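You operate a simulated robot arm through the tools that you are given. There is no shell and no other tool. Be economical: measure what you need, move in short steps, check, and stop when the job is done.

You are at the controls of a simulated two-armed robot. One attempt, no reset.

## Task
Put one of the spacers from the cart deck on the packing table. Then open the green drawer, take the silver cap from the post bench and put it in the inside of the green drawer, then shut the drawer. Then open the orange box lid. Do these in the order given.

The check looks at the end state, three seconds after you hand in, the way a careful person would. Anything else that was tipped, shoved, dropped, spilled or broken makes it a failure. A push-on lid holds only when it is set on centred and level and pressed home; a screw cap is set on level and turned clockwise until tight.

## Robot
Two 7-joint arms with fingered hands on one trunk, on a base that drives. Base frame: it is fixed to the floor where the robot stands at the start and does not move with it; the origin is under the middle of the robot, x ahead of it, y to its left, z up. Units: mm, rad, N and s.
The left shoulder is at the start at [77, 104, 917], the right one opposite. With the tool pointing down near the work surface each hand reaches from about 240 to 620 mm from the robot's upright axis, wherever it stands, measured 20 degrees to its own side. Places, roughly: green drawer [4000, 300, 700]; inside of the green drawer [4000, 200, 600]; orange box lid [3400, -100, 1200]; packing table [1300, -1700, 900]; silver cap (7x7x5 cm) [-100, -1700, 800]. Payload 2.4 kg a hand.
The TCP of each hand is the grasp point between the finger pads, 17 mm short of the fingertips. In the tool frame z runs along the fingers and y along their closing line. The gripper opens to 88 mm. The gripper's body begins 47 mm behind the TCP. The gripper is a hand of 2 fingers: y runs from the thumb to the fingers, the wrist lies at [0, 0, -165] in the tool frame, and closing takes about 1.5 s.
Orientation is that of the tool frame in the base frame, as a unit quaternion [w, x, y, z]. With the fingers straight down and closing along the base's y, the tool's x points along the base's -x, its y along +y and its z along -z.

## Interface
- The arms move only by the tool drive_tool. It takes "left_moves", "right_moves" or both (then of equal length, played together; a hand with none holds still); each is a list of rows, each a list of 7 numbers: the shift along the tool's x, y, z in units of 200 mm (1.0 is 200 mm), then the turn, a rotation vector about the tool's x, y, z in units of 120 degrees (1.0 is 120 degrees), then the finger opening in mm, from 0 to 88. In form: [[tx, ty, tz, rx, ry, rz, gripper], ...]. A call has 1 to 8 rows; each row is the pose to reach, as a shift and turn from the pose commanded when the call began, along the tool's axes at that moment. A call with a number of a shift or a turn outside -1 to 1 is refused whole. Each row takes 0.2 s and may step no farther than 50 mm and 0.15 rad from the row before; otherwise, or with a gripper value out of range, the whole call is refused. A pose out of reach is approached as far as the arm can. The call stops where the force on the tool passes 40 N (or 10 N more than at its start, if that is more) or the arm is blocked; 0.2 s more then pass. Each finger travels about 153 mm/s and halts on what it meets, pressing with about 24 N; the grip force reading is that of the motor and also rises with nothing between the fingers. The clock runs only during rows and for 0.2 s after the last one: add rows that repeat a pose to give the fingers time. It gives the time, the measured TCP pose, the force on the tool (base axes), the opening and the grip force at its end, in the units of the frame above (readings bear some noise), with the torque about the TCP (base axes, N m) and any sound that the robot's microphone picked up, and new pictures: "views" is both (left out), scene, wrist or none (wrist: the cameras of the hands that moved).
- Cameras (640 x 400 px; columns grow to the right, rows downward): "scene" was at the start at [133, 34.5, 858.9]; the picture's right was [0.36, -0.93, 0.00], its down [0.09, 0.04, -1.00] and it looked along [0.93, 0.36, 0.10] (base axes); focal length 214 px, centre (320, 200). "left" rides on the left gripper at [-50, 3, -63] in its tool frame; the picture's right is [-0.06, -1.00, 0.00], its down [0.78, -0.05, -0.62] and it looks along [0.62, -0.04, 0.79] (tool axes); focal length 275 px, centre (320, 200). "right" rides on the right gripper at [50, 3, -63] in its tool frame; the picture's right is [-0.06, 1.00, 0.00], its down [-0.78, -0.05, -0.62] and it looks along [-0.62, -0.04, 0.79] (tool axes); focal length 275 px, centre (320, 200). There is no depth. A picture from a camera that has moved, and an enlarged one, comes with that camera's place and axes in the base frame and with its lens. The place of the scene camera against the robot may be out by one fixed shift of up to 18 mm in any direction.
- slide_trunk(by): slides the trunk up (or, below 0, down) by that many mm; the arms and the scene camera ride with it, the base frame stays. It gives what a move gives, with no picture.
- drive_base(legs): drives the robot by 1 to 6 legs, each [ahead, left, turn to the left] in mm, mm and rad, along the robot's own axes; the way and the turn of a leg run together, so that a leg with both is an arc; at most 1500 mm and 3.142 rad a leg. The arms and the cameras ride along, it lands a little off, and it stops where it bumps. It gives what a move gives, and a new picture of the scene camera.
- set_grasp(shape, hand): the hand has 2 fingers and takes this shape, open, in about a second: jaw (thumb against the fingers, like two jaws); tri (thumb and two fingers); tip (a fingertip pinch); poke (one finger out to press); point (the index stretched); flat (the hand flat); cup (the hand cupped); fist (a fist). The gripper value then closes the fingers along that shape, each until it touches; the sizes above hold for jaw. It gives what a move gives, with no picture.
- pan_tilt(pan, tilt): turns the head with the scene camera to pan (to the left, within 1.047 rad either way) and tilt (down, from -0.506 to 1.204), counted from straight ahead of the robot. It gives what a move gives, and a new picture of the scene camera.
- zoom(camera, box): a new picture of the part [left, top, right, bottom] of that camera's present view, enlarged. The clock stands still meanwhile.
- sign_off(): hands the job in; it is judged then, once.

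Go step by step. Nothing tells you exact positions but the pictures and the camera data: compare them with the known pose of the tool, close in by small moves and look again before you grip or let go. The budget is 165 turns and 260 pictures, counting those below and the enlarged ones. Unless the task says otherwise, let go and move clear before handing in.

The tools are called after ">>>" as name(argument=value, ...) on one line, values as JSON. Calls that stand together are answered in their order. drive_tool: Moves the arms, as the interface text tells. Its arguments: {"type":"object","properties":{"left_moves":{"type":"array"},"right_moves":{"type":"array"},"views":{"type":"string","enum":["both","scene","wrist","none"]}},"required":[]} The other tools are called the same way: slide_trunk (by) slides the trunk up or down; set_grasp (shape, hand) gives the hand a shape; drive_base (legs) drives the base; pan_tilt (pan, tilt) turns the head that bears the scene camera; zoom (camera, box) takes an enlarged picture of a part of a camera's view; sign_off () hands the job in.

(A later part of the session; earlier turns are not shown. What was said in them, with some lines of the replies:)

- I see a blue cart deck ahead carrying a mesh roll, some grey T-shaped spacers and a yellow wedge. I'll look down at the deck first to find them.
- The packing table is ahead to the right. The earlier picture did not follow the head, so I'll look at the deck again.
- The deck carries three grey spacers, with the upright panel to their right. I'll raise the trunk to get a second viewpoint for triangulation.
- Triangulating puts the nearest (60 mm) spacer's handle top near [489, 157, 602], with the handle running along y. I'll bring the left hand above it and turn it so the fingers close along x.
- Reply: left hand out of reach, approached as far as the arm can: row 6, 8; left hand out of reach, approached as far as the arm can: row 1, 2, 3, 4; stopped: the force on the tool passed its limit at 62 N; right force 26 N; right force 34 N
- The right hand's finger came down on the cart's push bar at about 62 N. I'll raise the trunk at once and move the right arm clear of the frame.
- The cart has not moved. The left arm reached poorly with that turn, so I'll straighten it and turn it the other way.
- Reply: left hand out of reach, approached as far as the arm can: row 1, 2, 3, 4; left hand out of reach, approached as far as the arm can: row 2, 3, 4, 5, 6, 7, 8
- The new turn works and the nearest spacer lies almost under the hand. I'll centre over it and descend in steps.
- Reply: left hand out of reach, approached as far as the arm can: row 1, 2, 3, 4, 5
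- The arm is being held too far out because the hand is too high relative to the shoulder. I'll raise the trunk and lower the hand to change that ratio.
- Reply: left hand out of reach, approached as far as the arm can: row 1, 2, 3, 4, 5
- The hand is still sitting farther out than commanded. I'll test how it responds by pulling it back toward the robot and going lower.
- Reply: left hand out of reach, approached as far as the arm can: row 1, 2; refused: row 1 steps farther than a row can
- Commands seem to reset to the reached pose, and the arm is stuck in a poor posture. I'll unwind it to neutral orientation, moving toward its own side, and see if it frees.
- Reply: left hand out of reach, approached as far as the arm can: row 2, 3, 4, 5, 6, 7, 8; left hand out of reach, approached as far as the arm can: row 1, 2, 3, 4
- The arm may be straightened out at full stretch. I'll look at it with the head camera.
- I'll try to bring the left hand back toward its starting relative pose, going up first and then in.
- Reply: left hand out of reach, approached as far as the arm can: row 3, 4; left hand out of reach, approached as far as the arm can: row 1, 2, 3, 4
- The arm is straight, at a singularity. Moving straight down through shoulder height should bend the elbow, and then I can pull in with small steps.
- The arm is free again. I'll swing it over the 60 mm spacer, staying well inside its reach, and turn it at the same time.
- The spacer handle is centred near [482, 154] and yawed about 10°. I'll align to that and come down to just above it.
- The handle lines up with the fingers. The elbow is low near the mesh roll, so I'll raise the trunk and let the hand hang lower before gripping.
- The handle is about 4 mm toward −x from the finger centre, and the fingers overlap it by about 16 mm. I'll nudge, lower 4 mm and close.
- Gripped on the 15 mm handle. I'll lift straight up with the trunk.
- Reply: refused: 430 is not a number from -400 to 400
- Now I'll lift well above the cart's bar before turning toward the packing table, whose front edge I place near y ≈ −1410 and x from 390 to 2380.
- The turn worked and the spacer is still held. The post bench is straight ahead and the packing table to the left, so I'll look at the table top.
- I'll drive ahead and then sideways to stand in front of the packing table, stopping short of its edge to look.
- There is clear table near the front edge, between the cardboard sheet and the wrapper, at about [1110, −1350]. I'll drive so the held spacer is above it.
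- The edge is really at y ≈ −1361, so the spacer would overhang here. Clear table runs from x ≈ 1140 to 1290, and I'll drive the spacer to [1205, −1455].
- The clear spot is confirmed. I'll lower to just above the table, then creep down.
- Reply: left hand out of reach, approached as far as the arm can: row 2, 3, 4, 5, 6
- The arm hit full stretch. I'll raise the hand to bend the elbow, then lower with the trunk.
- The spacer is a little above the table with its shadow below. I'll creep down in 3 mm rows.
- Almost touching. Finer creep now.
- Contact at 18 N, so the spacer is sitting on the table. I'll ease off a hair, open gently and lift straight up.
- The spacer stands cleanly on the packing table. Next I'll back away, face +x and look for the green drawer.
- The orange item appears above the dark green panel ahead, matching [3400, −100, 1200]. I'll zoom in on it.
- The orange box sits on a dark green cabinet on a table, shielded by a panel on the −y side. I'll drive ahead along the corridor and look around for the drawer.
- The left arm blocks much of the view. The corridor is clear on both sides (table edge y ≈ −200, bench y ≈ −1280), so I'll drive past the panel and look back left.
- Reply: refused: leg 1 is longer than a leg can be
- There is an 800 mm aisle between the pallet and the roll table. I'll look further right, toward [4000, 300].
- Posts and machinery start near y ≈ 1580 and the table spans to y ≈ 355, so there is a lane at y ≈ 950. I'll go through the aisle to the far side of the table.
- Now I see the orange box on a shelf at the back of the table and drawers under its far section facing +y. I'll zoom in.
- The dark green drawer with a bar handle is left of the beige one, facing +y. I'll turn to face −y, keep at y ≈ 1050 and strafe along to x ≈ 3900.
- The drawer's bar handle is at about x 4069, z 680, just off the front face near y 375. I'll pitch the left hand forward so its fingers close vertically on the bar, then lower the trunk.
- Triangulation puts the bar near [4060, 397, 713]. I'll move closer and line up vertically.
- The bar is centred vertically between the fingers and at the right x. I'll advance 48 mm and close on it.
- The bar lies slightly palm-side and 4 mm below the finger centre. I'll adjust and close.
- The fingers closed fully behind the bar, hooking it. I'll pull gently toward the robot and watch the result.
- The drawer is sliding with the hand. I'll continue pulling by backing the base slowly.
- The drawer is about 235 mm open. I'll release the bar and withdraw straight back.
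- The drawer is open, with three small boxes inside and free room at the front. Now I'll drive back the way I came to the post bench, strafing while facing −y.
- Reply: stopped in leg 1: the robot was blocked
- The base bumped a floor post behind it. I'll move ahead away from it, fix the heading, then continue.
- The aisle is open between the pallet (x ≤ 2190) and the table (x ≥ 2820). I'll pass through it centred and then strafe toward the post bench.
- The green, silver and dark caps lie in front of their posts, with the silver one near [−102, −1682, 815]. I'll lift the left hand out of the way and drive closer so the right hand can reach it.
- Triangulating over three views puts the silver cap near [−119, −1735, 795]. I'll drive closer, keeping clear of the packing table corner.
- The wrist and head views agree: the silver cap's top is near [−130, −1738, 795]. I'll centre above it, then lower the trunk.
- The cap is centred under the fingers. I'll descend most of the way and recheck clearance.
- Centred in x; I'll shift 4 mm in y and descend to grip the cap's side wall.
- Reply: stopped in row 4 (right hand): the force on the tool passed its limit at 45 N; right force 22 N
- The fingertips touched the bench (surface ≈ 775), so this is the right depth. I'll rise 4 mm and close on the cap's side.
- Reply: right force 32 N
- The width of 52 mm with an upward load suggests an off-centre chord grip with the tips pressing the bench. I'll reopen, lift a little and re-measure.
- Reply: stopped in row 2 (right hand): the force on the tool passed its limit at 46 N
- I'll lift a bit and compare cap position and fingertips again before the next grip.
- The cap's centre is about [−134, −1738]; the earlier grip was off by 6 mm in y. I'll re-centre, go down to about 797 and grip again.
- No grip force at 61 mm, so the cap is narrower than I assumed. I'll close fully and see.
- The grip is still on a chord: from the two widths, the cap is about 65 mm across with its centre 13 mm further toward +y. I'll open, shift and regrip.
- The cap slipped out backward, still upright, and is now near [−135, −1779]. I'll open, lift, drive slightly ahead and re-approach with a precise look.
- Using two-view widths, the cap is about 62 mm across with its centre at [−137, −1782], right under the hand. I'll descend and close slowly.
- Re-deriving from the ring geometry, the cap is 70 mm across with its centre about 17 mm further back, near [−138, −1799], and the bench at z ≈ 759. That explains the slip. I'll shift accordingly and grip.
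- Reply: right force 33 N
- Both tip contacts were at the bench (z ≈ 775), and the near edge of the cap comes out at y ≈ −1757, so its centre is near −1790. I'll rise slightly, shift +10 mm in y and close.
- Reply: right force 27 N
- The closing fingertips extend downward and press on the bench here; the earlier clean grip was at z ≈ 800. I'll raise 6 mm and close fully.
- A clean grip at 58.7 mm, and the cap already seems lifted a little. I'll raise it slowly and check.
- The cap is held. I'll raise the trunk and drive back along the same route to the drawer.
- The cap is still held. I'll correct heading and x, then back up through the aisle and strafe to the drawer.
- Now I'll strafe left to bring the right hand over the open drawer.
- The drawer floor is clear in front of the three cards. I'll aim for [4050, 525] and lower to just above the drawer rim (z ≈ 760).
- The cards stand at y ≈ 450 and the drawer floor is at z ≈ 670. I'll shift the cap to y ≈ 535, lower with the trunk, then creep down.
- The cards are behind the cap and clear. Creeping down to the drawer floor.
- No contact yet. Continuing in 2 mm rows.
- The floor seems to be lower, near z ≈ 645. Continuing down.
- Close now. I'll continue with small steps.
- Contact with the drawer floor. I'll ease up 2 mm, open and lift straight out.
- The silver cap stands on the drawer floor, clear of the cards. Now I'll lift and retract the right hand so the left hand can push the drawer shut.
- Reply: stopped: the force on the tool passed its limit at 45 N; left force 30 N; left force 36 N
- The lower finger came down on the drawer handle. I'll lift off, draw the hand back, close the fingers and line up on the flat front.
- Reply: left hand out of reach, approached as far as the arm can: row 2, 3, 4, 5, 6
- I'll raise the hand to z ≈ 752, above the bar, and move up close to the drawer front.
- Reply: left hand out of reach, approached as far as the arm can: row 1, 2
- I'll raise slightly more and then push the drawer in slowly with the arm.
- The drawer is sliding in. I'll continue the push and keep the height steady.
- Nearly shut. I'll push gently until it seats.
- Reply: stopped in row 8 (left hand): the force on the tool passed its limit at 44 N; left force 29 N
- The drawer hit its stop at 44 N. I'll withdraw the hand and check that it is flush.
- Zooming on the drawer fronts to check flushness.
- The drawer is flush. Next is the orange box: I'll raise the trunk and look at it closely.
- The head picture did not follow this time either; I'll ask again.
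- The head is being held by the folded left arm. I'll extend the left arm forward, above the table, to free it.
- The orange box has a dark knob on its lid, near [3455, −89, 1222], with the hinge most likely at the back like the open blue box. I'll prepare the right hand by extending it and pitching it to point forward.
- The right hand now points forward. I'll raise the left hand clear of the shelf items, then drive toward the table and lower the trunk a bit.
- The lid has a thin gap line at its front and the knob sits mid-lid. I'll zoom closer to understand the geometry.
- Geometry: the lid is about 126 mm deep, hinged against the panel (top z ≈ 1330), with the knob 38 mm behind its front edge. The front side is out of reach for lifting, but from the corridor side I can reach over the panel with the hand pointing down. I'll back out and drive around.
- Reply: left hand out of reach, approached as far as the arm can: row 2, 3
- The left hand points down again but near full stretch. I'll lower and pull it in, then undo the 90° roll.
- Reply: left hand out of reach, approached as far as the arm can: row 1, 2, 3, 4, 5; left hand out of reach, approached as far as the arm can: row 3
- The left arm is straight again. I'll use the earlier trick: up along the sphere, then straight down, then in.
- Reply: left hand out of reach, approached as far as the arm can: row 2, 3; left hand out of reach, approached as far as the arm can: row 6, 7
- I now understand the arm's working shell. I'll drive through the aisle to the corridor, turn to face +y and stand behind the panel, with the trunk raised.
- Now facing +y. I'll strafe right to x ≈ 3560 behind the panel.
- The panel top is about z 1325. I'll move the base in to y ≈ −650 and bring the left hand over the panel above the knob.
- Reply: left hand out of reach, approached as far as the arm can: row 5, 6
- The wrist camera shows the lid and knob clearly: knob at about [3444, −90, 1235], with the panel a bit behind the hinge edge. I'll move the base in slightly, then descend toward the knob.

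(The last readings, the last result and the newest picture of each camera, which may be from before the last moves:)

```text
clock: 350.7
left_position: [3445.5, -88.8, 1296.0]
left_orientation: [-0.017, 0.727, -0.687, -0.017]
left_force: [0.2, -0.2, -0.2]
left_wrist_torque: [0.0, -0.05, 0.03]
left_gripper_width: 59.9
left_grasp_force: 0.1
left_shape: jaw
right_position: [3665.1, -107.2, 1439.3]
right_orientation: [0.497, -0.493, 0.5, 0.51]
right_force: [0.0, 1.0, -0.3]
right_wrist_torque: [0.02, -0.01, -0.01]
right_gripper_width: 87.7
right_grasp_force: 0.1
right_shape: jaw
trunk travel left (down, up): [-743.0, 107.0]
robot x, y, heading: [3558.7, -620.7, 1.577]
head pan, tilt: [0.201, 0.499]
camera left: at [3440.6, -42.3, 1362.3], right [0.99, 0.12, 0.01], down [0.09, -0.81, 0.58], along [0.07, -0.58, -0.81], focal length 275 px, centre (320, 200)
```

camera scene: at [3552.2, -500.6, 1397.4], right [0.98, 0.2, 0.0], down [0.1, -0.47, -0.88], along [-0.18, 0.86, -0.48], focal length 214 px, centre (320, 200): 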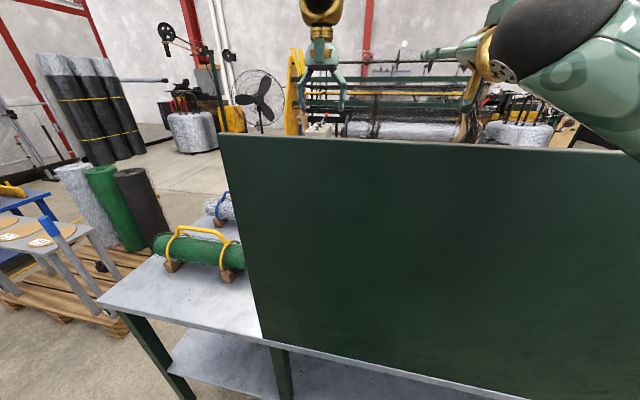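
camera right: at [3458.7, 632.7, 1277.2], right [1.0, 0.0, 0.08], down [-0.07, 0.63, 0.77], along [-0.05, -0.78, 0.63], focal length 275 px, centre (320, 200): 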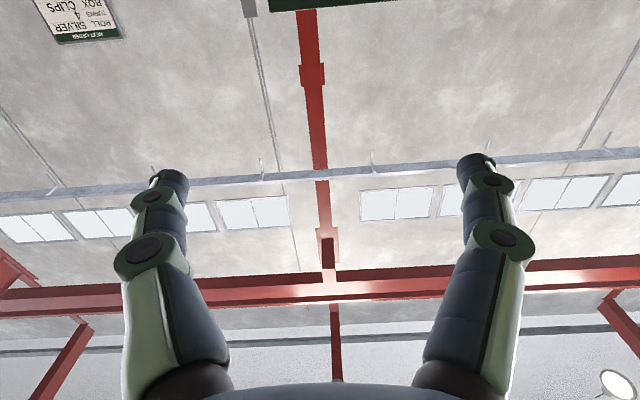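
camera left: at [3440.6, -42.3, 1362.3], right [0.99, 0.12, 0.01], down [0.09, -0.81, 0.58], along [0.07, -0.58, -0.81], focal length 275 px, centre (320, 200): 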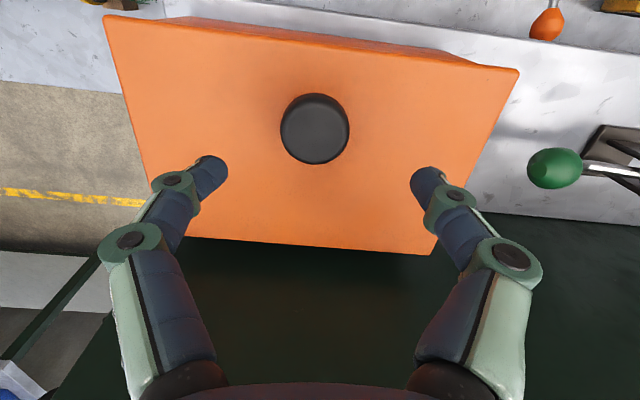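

The knob is almost centred. I'll descend to just around the knob head.

>>> drive_tool(left_moves=[[0.01, 0, 0.1, 0, 0, 0, 60], [0.02, 0, 0.2, 0, 0, 0, 60], [0.02, 0, 0.27, 0, 0, 0, 60], [0.02, 0, 0.31, 0, 0, 0, 60], [0.02, 0, 0.33, 0, 0, 0, 60]], views="wrist")

```text
clock: 351.9
left_position: [3447.7, -88.4, 1231.8]
left_orientation: [-0.019, 0.727, -0.687, -0.018]
left_force: [-0.4, 1.6, 19.0]
left_wrist_torque: [-0.04, 0.13, -0.05]
left_gripper_width: 57.9
left_grasp_force: 0.0
left_shape: jaw
right_position: [3666.0, -109.1, 1439.6]
right_orientation: [0.497, -0.493, 0.499, 0.51]
right_force: [0.7, 0.3, 0.6]
right_wrist_torque: [0.0, 0.01, 0.03]
right_gripper_width: 88.0
right_grasp_force: 0.1
right_shape: jaw
trunk travel left (down, up): [-743.0, 107.0]
robot x, y, heading: [3559.2, -625.2, 1.566]
head pan, tilt: [0.201, 0.499]
camera left: at [3442.0, -42.7, 1298.1], right [0.99, 0.12, 0.0], down [0.09, -0.81, 0.58], along [0.07, -0.57, -0.82], focal length 275 px, centre (320, 200)
```

left: 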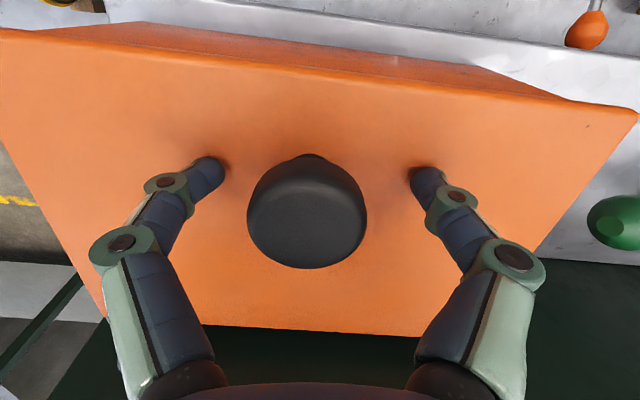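

Fingertips lightly touched the lid. I'll rise 5 mm, centre on the knob and close.

>>> drive_tool(left_moves=[[0.008, 0.01, -0.025, 0, 0, 0, 60], [0.015, 0.018, -0.025, 0, 0, 0, 45], [0.015, 0.018, -0.025, 0, 0, 0, 30], [0.015, 0.018, -0.025, 0, 0, 0, 20], [0.015, 0.018, -0.025, 0, 0, 0, 20], [0.015, 0.018, -0.025, 0, 0, 0, 20]], views="wrist")

```text
clock: 353.3
left_position: [3444.5, -91.7, 1232.7]
left_orientation: [-0.016, 0.726, -0.687, -0.016]
left_force: [-1.1, -0.1, -0.2]
left_wrist_torque: [-0.01, 0.03, -0.03]
left_gripper_width: 19.9
left_grasp_force: 0.1
left_shape: jaw
right_position: [3665.9, -106.5, 1440.1]
right_orientation: [0.497, -0.493, 0.5, 0.51]
right_force: [-1.1, 0.2, 0.5]
right_wrist_torque: [0.01, 0.0, -0.01]
right_gripper_width: 87.8
right_grasp_force: 0.0
right_shape: jaw
trunk travel left (down, up): [-743.0, 107.0]
robot x, y, heading: [3561.0, -621.2, 1.574]
head pan, tilt: [0.201, 0.499]
camera left: at [3438.7, -45.1, 1299.7], right [0.99, 0.12, 0.01], down [0.09, -0.81, 0.58], along [0.07, -0.58, -0.81], focal length 275 px, centre (320, 200)
```

left: 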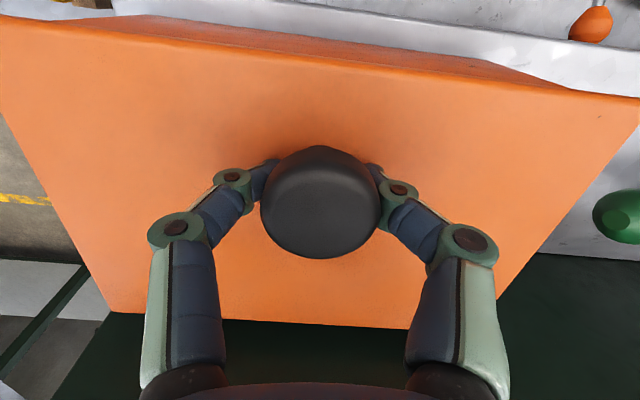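

The fingers went under the knob head around its stem. I'll close fully.

>>> drive_tool(left_moves=[[0, 0, 0, 0, 0, 0, 8], [0, 0, 0, 0, 0, 0, 0], [0, 0, 0, 0, 0, 0, 0]], views="none")

>>> drive_tool(left_moves=[[0.005, 0, -0.05, 0, 0, 0, 0], [0.01, 0, -0.1, 0, 0, 0, 0], [0.02, 0, -0.15, 0, 0, 0, 0]], views="wrist")

```text
clock: 354.1
left_position: [3445.8, -92.3, 1232.3]
left_orientation: [-0.016, 0.726, -0.687, -0.016]
left_force: [2.3, -2.6, -3.2]
left_wrist_torque: [-0.03, 0.28, -0.04]
left_gripper_width: 12.2
left_grasp_force: 23.8
left_shape: jaw
right_position: [3667.2, -106.8, 1439.5]
right_orientation: [0.497, -0.493, 0.5, 0.51]
right_force: [0.1, -0.8, 0.2]
right_wrist_torque: [0.01, 0.03, 0.04]
right_gripper_width: 87.6
right_grasp_force: 0.0
right_shape: jaw
trunk travel left (down, up): [-743.0, 107.0]
robot x, y, heading: [3557.6, -620.7, 1.572]
head pan, tilt: [0.201, 0.499]
```

```text
clock: 354.9
left_position: [3444.7, -99.6, 1263.8]
left_orientation: [-0.017, 0.725, -0.688, -0.016]
left_force: [4.7, -11.2, -9.9]
left_wrist_torque: [-0.02, 0.22, -0.07]
left_gripper_width: 12.0
left_grasp_force: 24.2
left_shape: jaw
right_position: [3665.8, -109.3, 1440.2]
right_orientation: [0.497, -0.494, 0.5, 0.51]
right_force: [-0.6, 0.2, 0.1]
right_wrist_torque: [0.02, -0.03, -0.03]
right_gripper_width: 87.9
right_grasp_force: 0.1
right_shape: jaw
trunk travel left (down, up): [-743.0, 107.0]
robot x, y, heading: [3557.7, -620.0, 1.578]
head pan, tilt: [0.201, 0.499]
camera left: at [3438.7, -52.9, 1330.3], right [0.99, 0.12, 0.0], down [0.09, -0.81, 0.58], along [0.07, -0.58, -0.81], focal length 275 px, centre (320, 200)
```

left: 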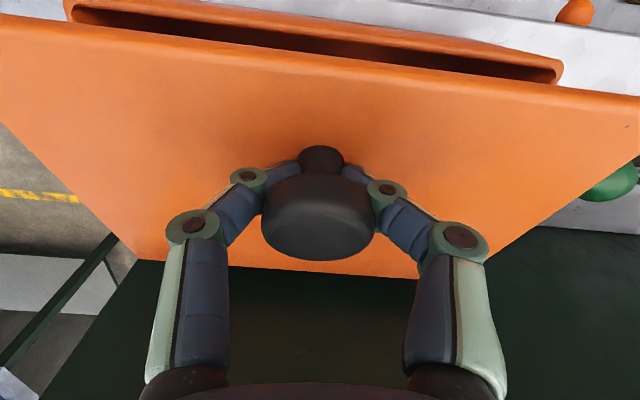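

The lid is hinged at the back and rising. I'll follow its arc upward and back toward the panel.

>>> drive_tool(left_moves=[[0.032, 0.002, -0.05, 0, 0, 0, 0], [0.07, 0.004, -0.106, 0, 0, 0, 0], [0.121, 0.007, -0.166, 0, 0, 0, 0], [0.172, 0.01, -0.21, 0, 0, 0, 0], [0.228, 0.013, -0.25, 0, 0, 0, 0], [0.28, 0.016, -0.28, 0, 0, 0, 0]])

```text
clock: 356.3
left_position: [3427.1, -146.4, 1318.0]
left_orientation: [-0.012, 0.736, -0.676, -0.033]
left_force: [21.1, 2.0, 1.3]
left_wrist_torque: [-0.03, -0.44, -0.08]
left_gripper_width: 15.7
left_grasp_force: 24.9
left_shape: jaw
left hand out of reach, approached as far as the arm can: row 6
right_position: [3671.9, -107.3, 1439.3]
right_orientation: [0.496, -0.491, 0.501, 0.511]
right_force: [0.5, 0.3, 0.5]
right_wrist_torque: [-0.01, 0.01, -0.03]
right_gripper_width: 87.6
right_grasp_force: 0.0
right_shape: jaw
trunk travel left (down, up): [-743.0, 107.0]
robot x, y, heading: [3561.4, -621.4, 1.574]
head pan, tilt: [0.201, 0.499]
camera scene: at [3556.2, -503.2, 1394.6], right [0.98, 0.22, 0.0], down [0.11, -0.5, -0.86], along [-0.19, 0.84, -0.51], focal length 214 px, centre (320, 200)
camera left: at [3422.0, -100.9, 1386.2], right [0.99, 0.15, -0.02], down [0.14, -0.81, 0.56], along [0.07, -0.56, -0.83], focal length 275 px, centre (320, 200)
```

scene: 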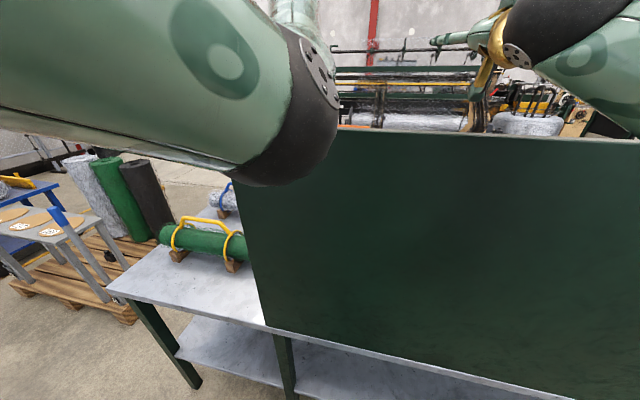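
left: 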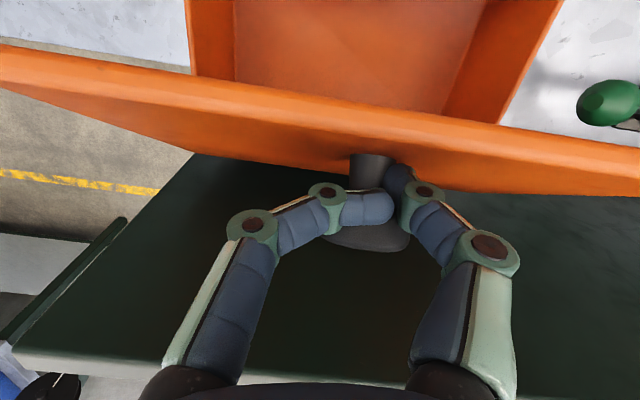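

The lid is about 60° open, but the arm is folded to its limit. I'll continue the swing by backing the base in small steps.

>>> drive_base(legs=[[-22, -14, 0]])

>>> drive_tool(left_moves=[[0, 0, -0.02, 0, 0, 0, 0], [0, 0, -0.03, 0, 0, 0, 0]], views="wrist")

```text
clock: 357.1
left_position: [3440.6, -170.3, 1319.1]
left_orientation: [-0.015, 0.736, -0.676, -0.033]
left_force: [9.2, 5.7, 12.6]
left_wrist_torque: [-0.01, -0.22, -0.09]
left_gripper_width: 11.2
left_grasp_force: 24.0
left_shape: jaw
right_position: [3682.0, -130.8, 1440.2]
right_orientation: [0.497, -0.491, 0.5, 0.511]
right_force: [0.5, -0.6, -0.2]
right_wrist_torque: [0.01, -0.01, -0.03]
right_gripper_width: 87.8
right_grasp_force: 0.1
right_shape: jaw
trunk travel left (down, up): [-743.0, 107.0]
robot x, y, heading: [3574.0, -645.9, 1.573]
head pan, tilt: [0.201, 0.499]
camera scene: at [3568.5, -527.3, 1393.6], right [0.98, 0.21, 0.0], down [0.11, -0.51, -0.86], along [-0.18, 0.84, -0.52], focal length 214 px, centre (320, 200)
```

scene: 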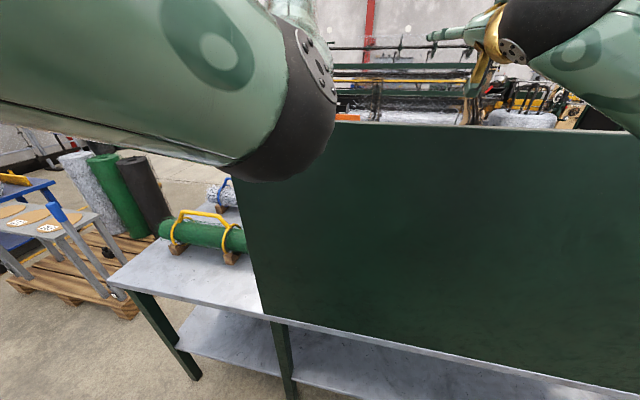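

```text
clock: 357.7
left_position: [3436.0, -166.2, 1325.7]
left_orientation: [-0.012, 0.739, -0.673, -0.038]
left_force: [17.9, 0.5, -2.0]
left_wrist_torque: [-0.03, -0.22, -0.08]
left_gripper_width: 8.8
left_grasp_force: 24.0
left_shape: jaw
right_position: [3684.7, -129.5, 1437.8]
right_orientation: [0.497, -0.493, 0.501, 0.51]
right_force: [0.3, 0.1, -0.8]
right_wrist_torque: [0.02, -0.01, -0.03]
right_gripper_width: 88.0
right_grasp_force: 0.1
right_shape: jaw
trunk travel left (down, up): [-743.0, 107.0]
robot x, y, heading: [3570.8, -643.8, 1.57]
head pan, tilt: [0.201, 0.499]
camera left: at [3430.6, -122.3, 1394.1], right [0.99, 0.16, -0.03], down [0.14, -0.82, 0.56], along [0.07, -0.56, -0.83], focal length 275 px, centre (320, 200)
```

left: 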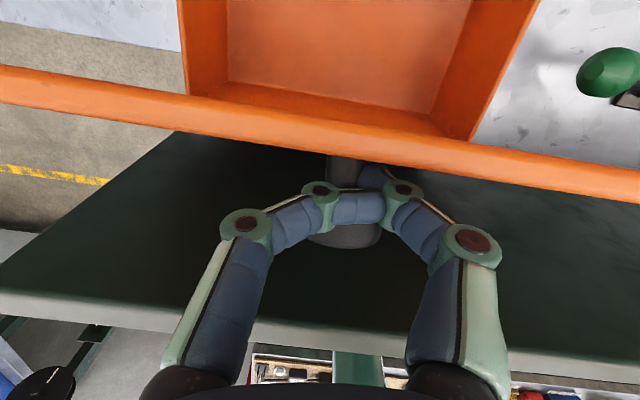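

The lid is about 75° open, its edge now visible above the panel. A little further back.

>>> drive_base(legs=[[-20, -6, 0]])

>>> drive_tool(left_moves=[[0, 0, 0, 0, 0, 0, 0]], views="wrist")

>>> zoom(camera="scene", box=[300, 80, 420, 160])

```text
clock: 358.5
left_position: [3439.6, -184.4, 1327.1]
left_orientation: [-0.015, 0.739, -0.672, -0.038]
left_force: [6.5, 14.6, 10.5]
left_wrist_torque: [-0.02, -0.18, 0.04]
left_gripper_width: 8.8
left_grasp_force: 23.7
left_shape: jaw
right_position: [3687.1, -147.4, 1437.8]
right_orientation: [0.497, -0.493, 0.501, 0.509]
right_force: [-0.9, 0.1, 0.1]
right_wrist_torque: [-0.03, 0.0, 0.01]
right_gripper_width: 87.9
right_grasp_force: 0.1
right_shape: jaw
trunk travel left (down, up): [-743.0, 107.0]
robot x, y, heading: [3576.6, -665.7, 1.575]
head pan, tilt: [0.201, 0.499]
camera scene: at [3576.6, -543.0, 1395.2], right [0.98, 0.18, 0.0], down [0.09, -0.5, -0.86], along [-0.15, 0.85, -0.5], focal length 214 px, centre (320, 200)
```

scene: 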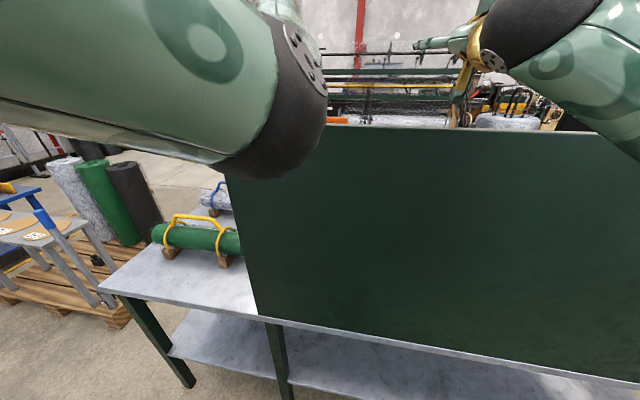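

```text
clock: 358.9
left_position: [3440.0, -185.2, 1328.9]
left_orientation: [-0.016, 0.74, -0.672, -0.04]
left_force: [8.8, 7.7, 4.0]
left_wrist_torque: [-0.03, -0.15, 0.03]
left_gripper_width: 8.3
left_grasp_force: 23.8
left_shape: jaw
right_position: [3689.4, -148.2, 1438.4]
right_orientation: [0.497, -0.492, 0.501, 0.509]
right_force: [0.1, 0.3, 0.4]
right_wrist_torque: [0.0, -0.03, 0.03]
right_gripper_width: 88.0
right_grasp_force: 0.1
right_shape: jaw
trunk travel left (down, up): [-743.0, 107.0]
robot x, y, heading: [3578.8, -665.6, 1.568]
head pan, tilt: [0.201, 0.499]
camera left: at [3434.3, -141.3, 1396.9], right [0.99, 0.16, -0.03], down [0.15, -0.82, 0.55], along [0.07, -0.55, -0.83], focal length 275 px, centre (320, 200)
```

left: 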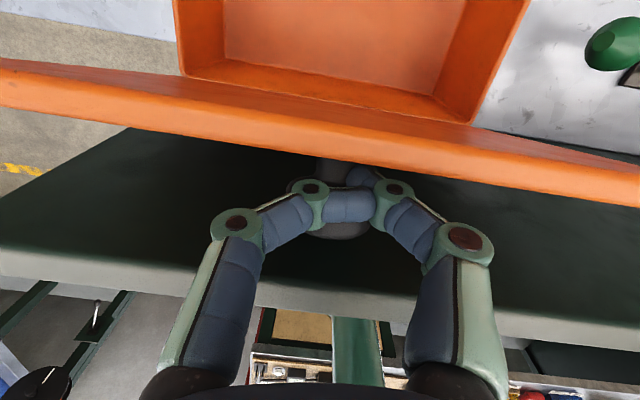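

```text
5.00 times, centred on (360, 120) of scene
camera zoom: at [3577.2, -544.2, 1395.0], right [0.98, 0.17, 0.0], down [0.09, -0.5, -0.86], along [-0.15, 0.85, -0.5], focal length 1072 px, centre (120, 600)
```

zoom: 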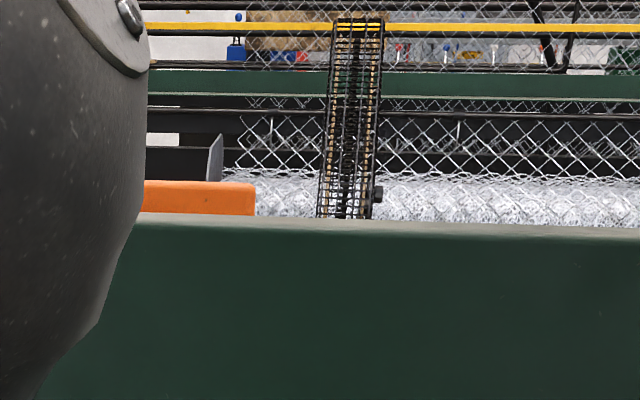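

Nearly vertical. One more small pull, then I'll check whether it stays.

>>> drive_base(legs=[[-18, 0, 0]])

>>> drive_tool(left_moves=[[0, 0, 0, 0, 0, 0, 0]], views="wrist")

```text
clock: 359.7
left_position: [3439.2, -189.0, 1331.8]
left_orientation: [-0.024, 0.738, -0.673, -0.05]
left_force: [4.8, 17.5, 0.6]
left_wrist_torque: [0.17, -0.07, 0.14]
left_gripper_width: 8.0
left_grasp_force: 24.2
left_shape: jaw
right_position: [3689.2, -156.6, 1437.7]
right_orientation: [0.498, -0.493, 0.502, 0.508]
right_force: [0.0, 0.2, 0.8]
right_wrist_torque: [-0.01, 0.04, -0.02]
right_gripper_width: 87.8
right_grasp_force: 0.1
right_shape: jaw
trunk travel left (down, up): [-743.0, 107.0]
robot x, y, heading: [3578.0, -673.8, 1.573]
head pan, tilt: [0.201, 0.499]
stopped in leg 1: the force on the tool passed its limit at 54 N (the readings are from after the stop); the commanded pose is now the measured one
camera scene: at [3577.1, -550.9, 1395.0], right [0.99, 0.17, 0.0], down [0.08, -0.5, -0.86], along [-0.15, 0.85, -0.5], focal length 214 px, centre (320, 200)
```

scene: 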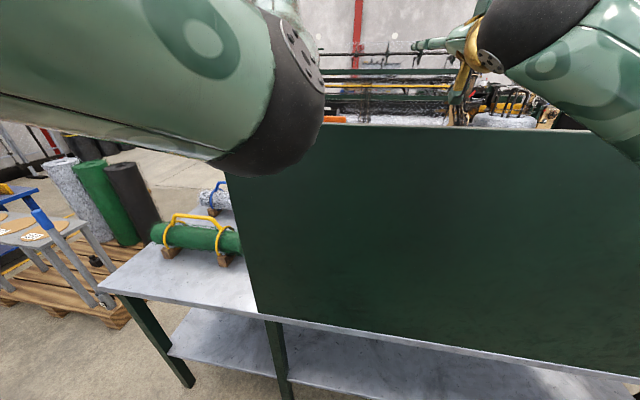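

```text
clock: 360.1
left_position: [3439.3, -187.7, 1331.3]
left_orientation: [-0.023, 0.738, -0.672, -0.048]
left_force: [6.8, 19.7, 3.3]
left_wrist_torque: [0.23, -0.09, 0.23]
left_gripper_width: 8.1
left_grasp_force: 23.9
left_shape: jaw
right_position: [3688.7, -155.4, 1437.3]
right_orientation: [0.497, -0.493, 0.501, 0.509]
right_force: [0.4, 0.1, 0.8]
right_wrist_torque: [-0.02, 0.02, 0.0]
right_gripper_width: 88.1
right_grasp_force: 0.0
right_shape: jaw
trunk travel left (down, up): [-743.0, 107.0]
robot x, y, heading: [3579.5, -672.1, 1.573]
head pan, tilt: [0.201, 0.499]
camera left: at [3434.8, -145.3, 1401.3], right [0.99, 0.16, -0.03], down [0.15, -0.83, 0.53], along [0.06, -0.53, -0.85], focal length 275 px, centre (320, 200)
```

left: 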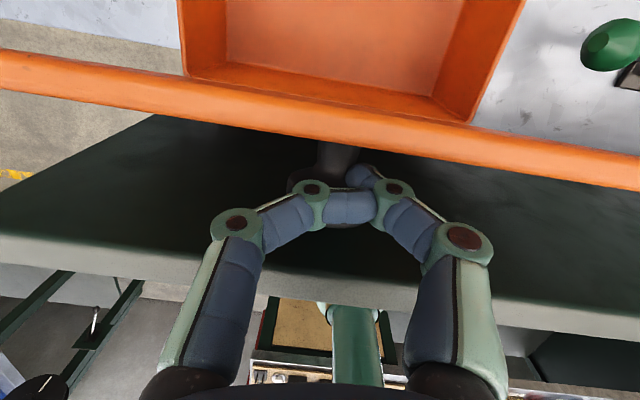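

The lid reached its stop. I'll open the fingers a little and watch whether the lid stays up.

>>> drive_tool(left_moves=[[0, 0, 0, 0, 0, 0, 14], [0, 0, 0, 0, 0, 0, 20]], views="wrist")

```text
clock: 360.7
left_position: [3439.1, -188.4, 1331.1]
left_orientation: [-0.023, 0.738, -0.672, -0.05]
left_force: [8.8, 23.7, 8.8]
left_wrist_torque: [0.09, -0.1, 0.24]
left_gripper_width: 12.2
left_grasp_force: 0.0
left_shape: jaw
right_position: [3688.4, -156.9, 1437.8]
right_orientation: [0.497, -0.492, 0.502, 0.509]
right_force: [-0.2, 0.6, 0.1]
right_wrist_torque: [0.02, 0.0, 0.01]
right_gripper_width: 88.2
right_grasp_force: 0.0
right_shape: jaw
trunk travel left (down, up): [-743.0, 107.0]
robot x, y, heading: [3578.2, -674.6, 1.576]
head pan, tilt: [0.201, 0.499]
camera left: at [3435.3, -145.5, 1401.2], right [0.99, 0.16, -0.03], down [0.15, -0.83, 0.53], along [0.06, -0.53, -0.85], focal length 275 px, centre (320, 200)
```

left: 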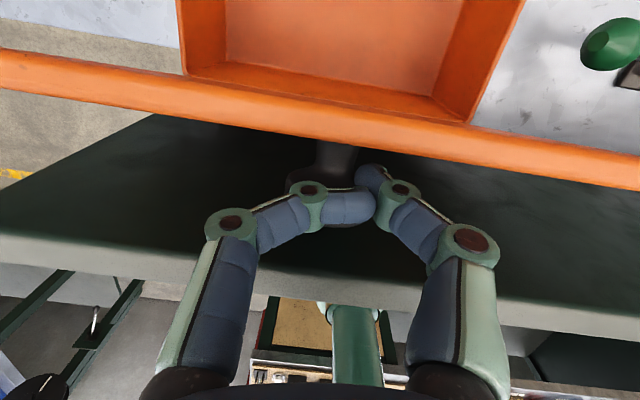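

Still hooked. I'll open wider.

>>> drive_tool(left_moves=[[-0.01, 0, 0, 0, 0, 0, 30], [-0.02, 0, 0, 0, 0, 0, 45], [-0.02, 0, 0, 0, 0, 0, 60]], views="wrist")

```text
clock: 361.5
left_position: [3436.6, -191.7, 1331.8]
left_orientation: [-0.022, 0.739, -0.672, -0.047]
left_force: [0.1, 0.2, -0.1]
left_wrist_torque: [0.01, -0.02, 0.0]
left_gripper_width: 59.9
left_grasp_force: 0.0
left_shape: jaw
right_position: [3685.9, -160.3, 1438.4]
right_orientation: [0.498, -0.493, 0.5, 0.509]
right_force: [0.1, -0.7, -0.2]
right_wrist_torque: [0.01, -0.01, 0.0]
right_gripper_width: 87.8
right_grasp_force: 0.0
right_shape: jaw
trunk travel left (down, up): [-743.0, 107.0]
robot x, y, heading: [3578.4, -675.4, 1.572]
head pan, tilt: [0.201, 0.499]
camera left: at [3432.2, -147.4, 1401.2], right [0.99, 0.16, -0.03], down [0.15, -0.83, 0.54], along [0.06, -0.53, -0.84], focal length 275 px, centre (320, 200)
```

left: 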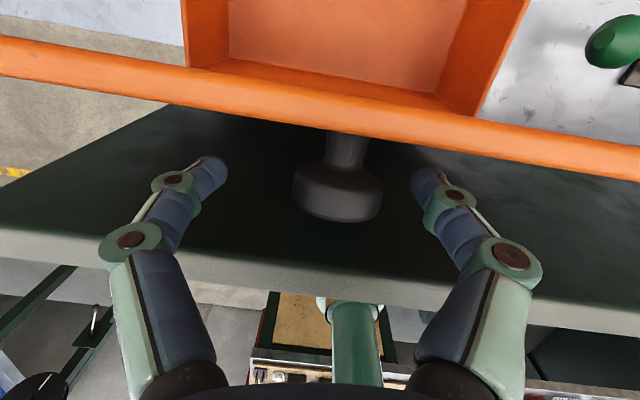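

The lid stays up with the fingers open. I'll lift straight up with the trunk and recheck.

>>> slide_trunk(by=100)

>>> drive_tool(left_moves=[[0, 0, 0, 0, 0, 0, 60]], views="wrist")

```text
clock: 362.8
left_position: [3433.2, -188.8, 1433.0]
left_orientation: [-0.022, 0.741, -0.669, -0.051]
left_force: [-0.2, -0.3, 0.3]
left_wrist_torque: [0.01, 0.0, 0.01]
left_gripper_width: 59.7
left_grasp_force: 0.1
left_shape: jaw
right_position: [3686.3, -160.4, 1540.0]
right_orientation: [0.498, -0.492, 0.501, 0.509]
right_force: [0.2, -0.4, -0.2]
right_wrist_torque: [0.0, 0.0, 0.0]
right_gripper_width: 88.1
right_grasp_force: 0.1
right_shape: jaw
trunk travel left (down, up): [-843.0, 7.0]
robot x, y, heading: [3579.1, -674.3, 1.575]
head pan, tilt: [0.201, 0.499]
```

```text
clock: 363.2
left_position: [3435.3, -187.2, 1433.0]
left_orientation: [-0.022, 0.74, -0.67, -0.05]
left_force: [-0.3, 0.1, -0.6]
left_wrist_torque: [-0.01, -0.01, 0.05]
left_gripper_width: 59.8
left_grasp_force: 0.1
left_shape: jaw
right_position: [3686.5, -159.5, 1540.3]
right_orientation: [0.498, -0.492, 0.5, 0.509]
right_force: [0.7, 0.6, 0.0]
right_wrist_torque: [0.02, 0.01, 0.02]
right_gripper_width: 88.0
right_grasp_force: 0.1
right_shape: jaw
trunk travel left (down, up): [-843.0, 7.0]
robot x, y, heading: [3574.3, -674.9, 1.573]
head pan, tilt: [0.201, 0.499]
camera left: at [3428.9, -145.8, 1502.3], right [0.99, 0.16, -0.03], down [0.15, -0.83, 0.53], along [0.06, -0.53, -0.85], focal length 275 px, centre (320, 200)
```

left: 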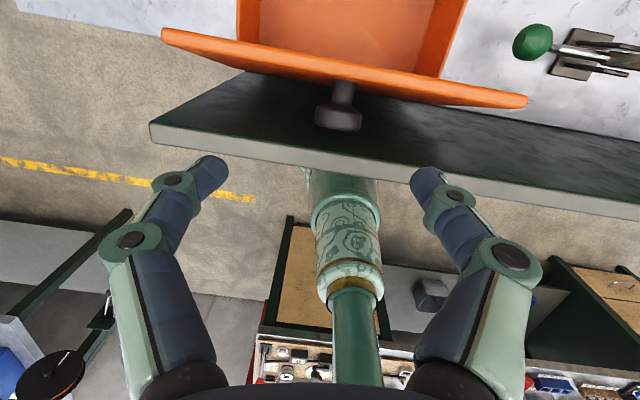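

The lid stands open by itself. I'll back away from the panel and take a last look.

>>> drive_base(legs=[[-200, 0, 0]])

>>> zoom(camera="scene", box=[220, 60, 420, 200])

>>> zoom(camera="left", box=[0, 0, 640, 200])

```text
clock: 364.8
left_position: [3435.2, -393.7, 1432.4]
left_orientation: [-0.023, 0.74, -0.67, -0.05]
left_force: [0.5, 0.8, -0.1]
left_wrist_torque: [-0.02, -0.04, 0.01]
left_gripper_width: 60.0
left_grasp_force: 0.1
left_shape: jaw
right_position: [3687.5, -363.5, 1539.3]
right_orientation: [0.498, -0.494, 0.5, 0.509]
right_force: [-0.3, 0.7, -0.3]
right_wrist_torque: [0.0, -0.01, -0.01]
right_gripper_width: 87.9
right_grasp_force: 0.2
right_shape: jaw
trunk travel left (down, up): [-843.0, 7.0]
robot x, y, heading: [3580.7, -876.6, 1.57]
head pan, tilt: [0.201, 0.499]
camera scene: at [3576.2, -758.0, 1498.6], right [0.99, 0.16, 0.0], down [0.08, -0.46, -0.88], along [-0.14, 0.87, -0.47], focal length 214 px, centre (320, 200)
```

scene: 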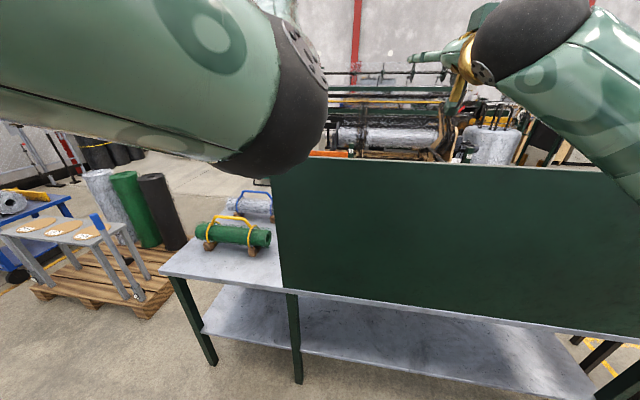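

```text
2.86 times, centred on (320, 130) of scene
camera zoom: at [3576.2, -758.0, 1498.6], right [0.99, 0.16, 0.0], down [0.08, -0.46, -0.88], along [-0.14, 0.87, -0.47], focal length 613 px, centre (320, 400)
```

zoom: 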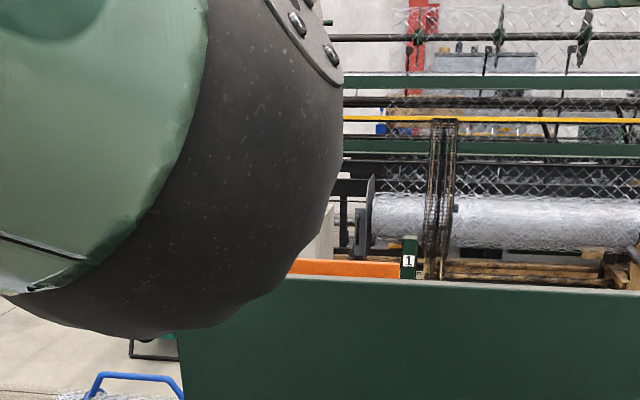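

```text
1.00 times, centred on (320, 100) of left (not enlarged: the box is as wide or as high as the picture)
camera zoom: at [3430.9, -349.7, 1502.5], right [0.99, 0.16, -0.03], down [0.15, -0.83, 0.53], along [0.06, -0.53, -0.85], focal length 275 px, centre (320, 300)
```

zoom: 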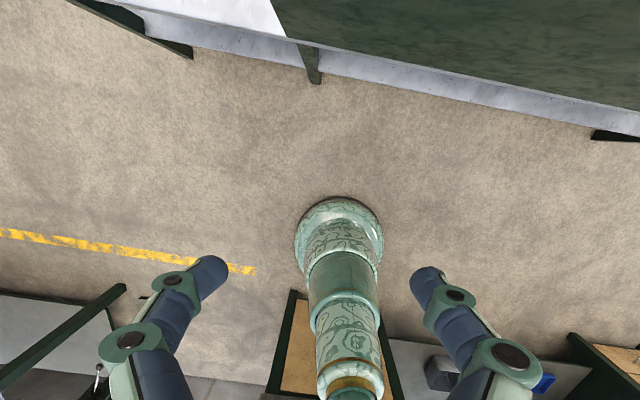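

The orange lid edge still stands above the panel, both hands are clear and empty, and all the steps were done in the order given. Handing in now.

>>> sign_off()

```text
The job is handed in.
```

I did all the steps in the order you gave and handed in. The result of the check wasn't shown to me.

- **Spacer:** the 60 mm one stands on the packing table near [1205, −1452].
- **Silver cap and drawer:** the cap is standing on the floor of the green drawer, in front of the three cards. I pushed the drawer shut until it stopped, and it looked flush with the one beside it.
- **Orange lid:** it is open to roughly 80–85°, against its stop. It stayed up by itself after I let go.

A few contacts happened along the way:

- **Cart push bar:** the right hand pressed down on it at 62 N. The cart didn't move.
- **Floor post:** the base bumped a post near [3500, 1540]. I didn't go back to check it.
- **Drawer handle:** a finger pressed on it at 45 N.
- **Cap on the bench:** it slipped out of one grip and slid about 50 mm, staying upright.
- **Mesh roll:** the left arm may have brushed it while I reached for the spacer. The base shifted about 5 mm, so I raised the arm; I saw no damage.
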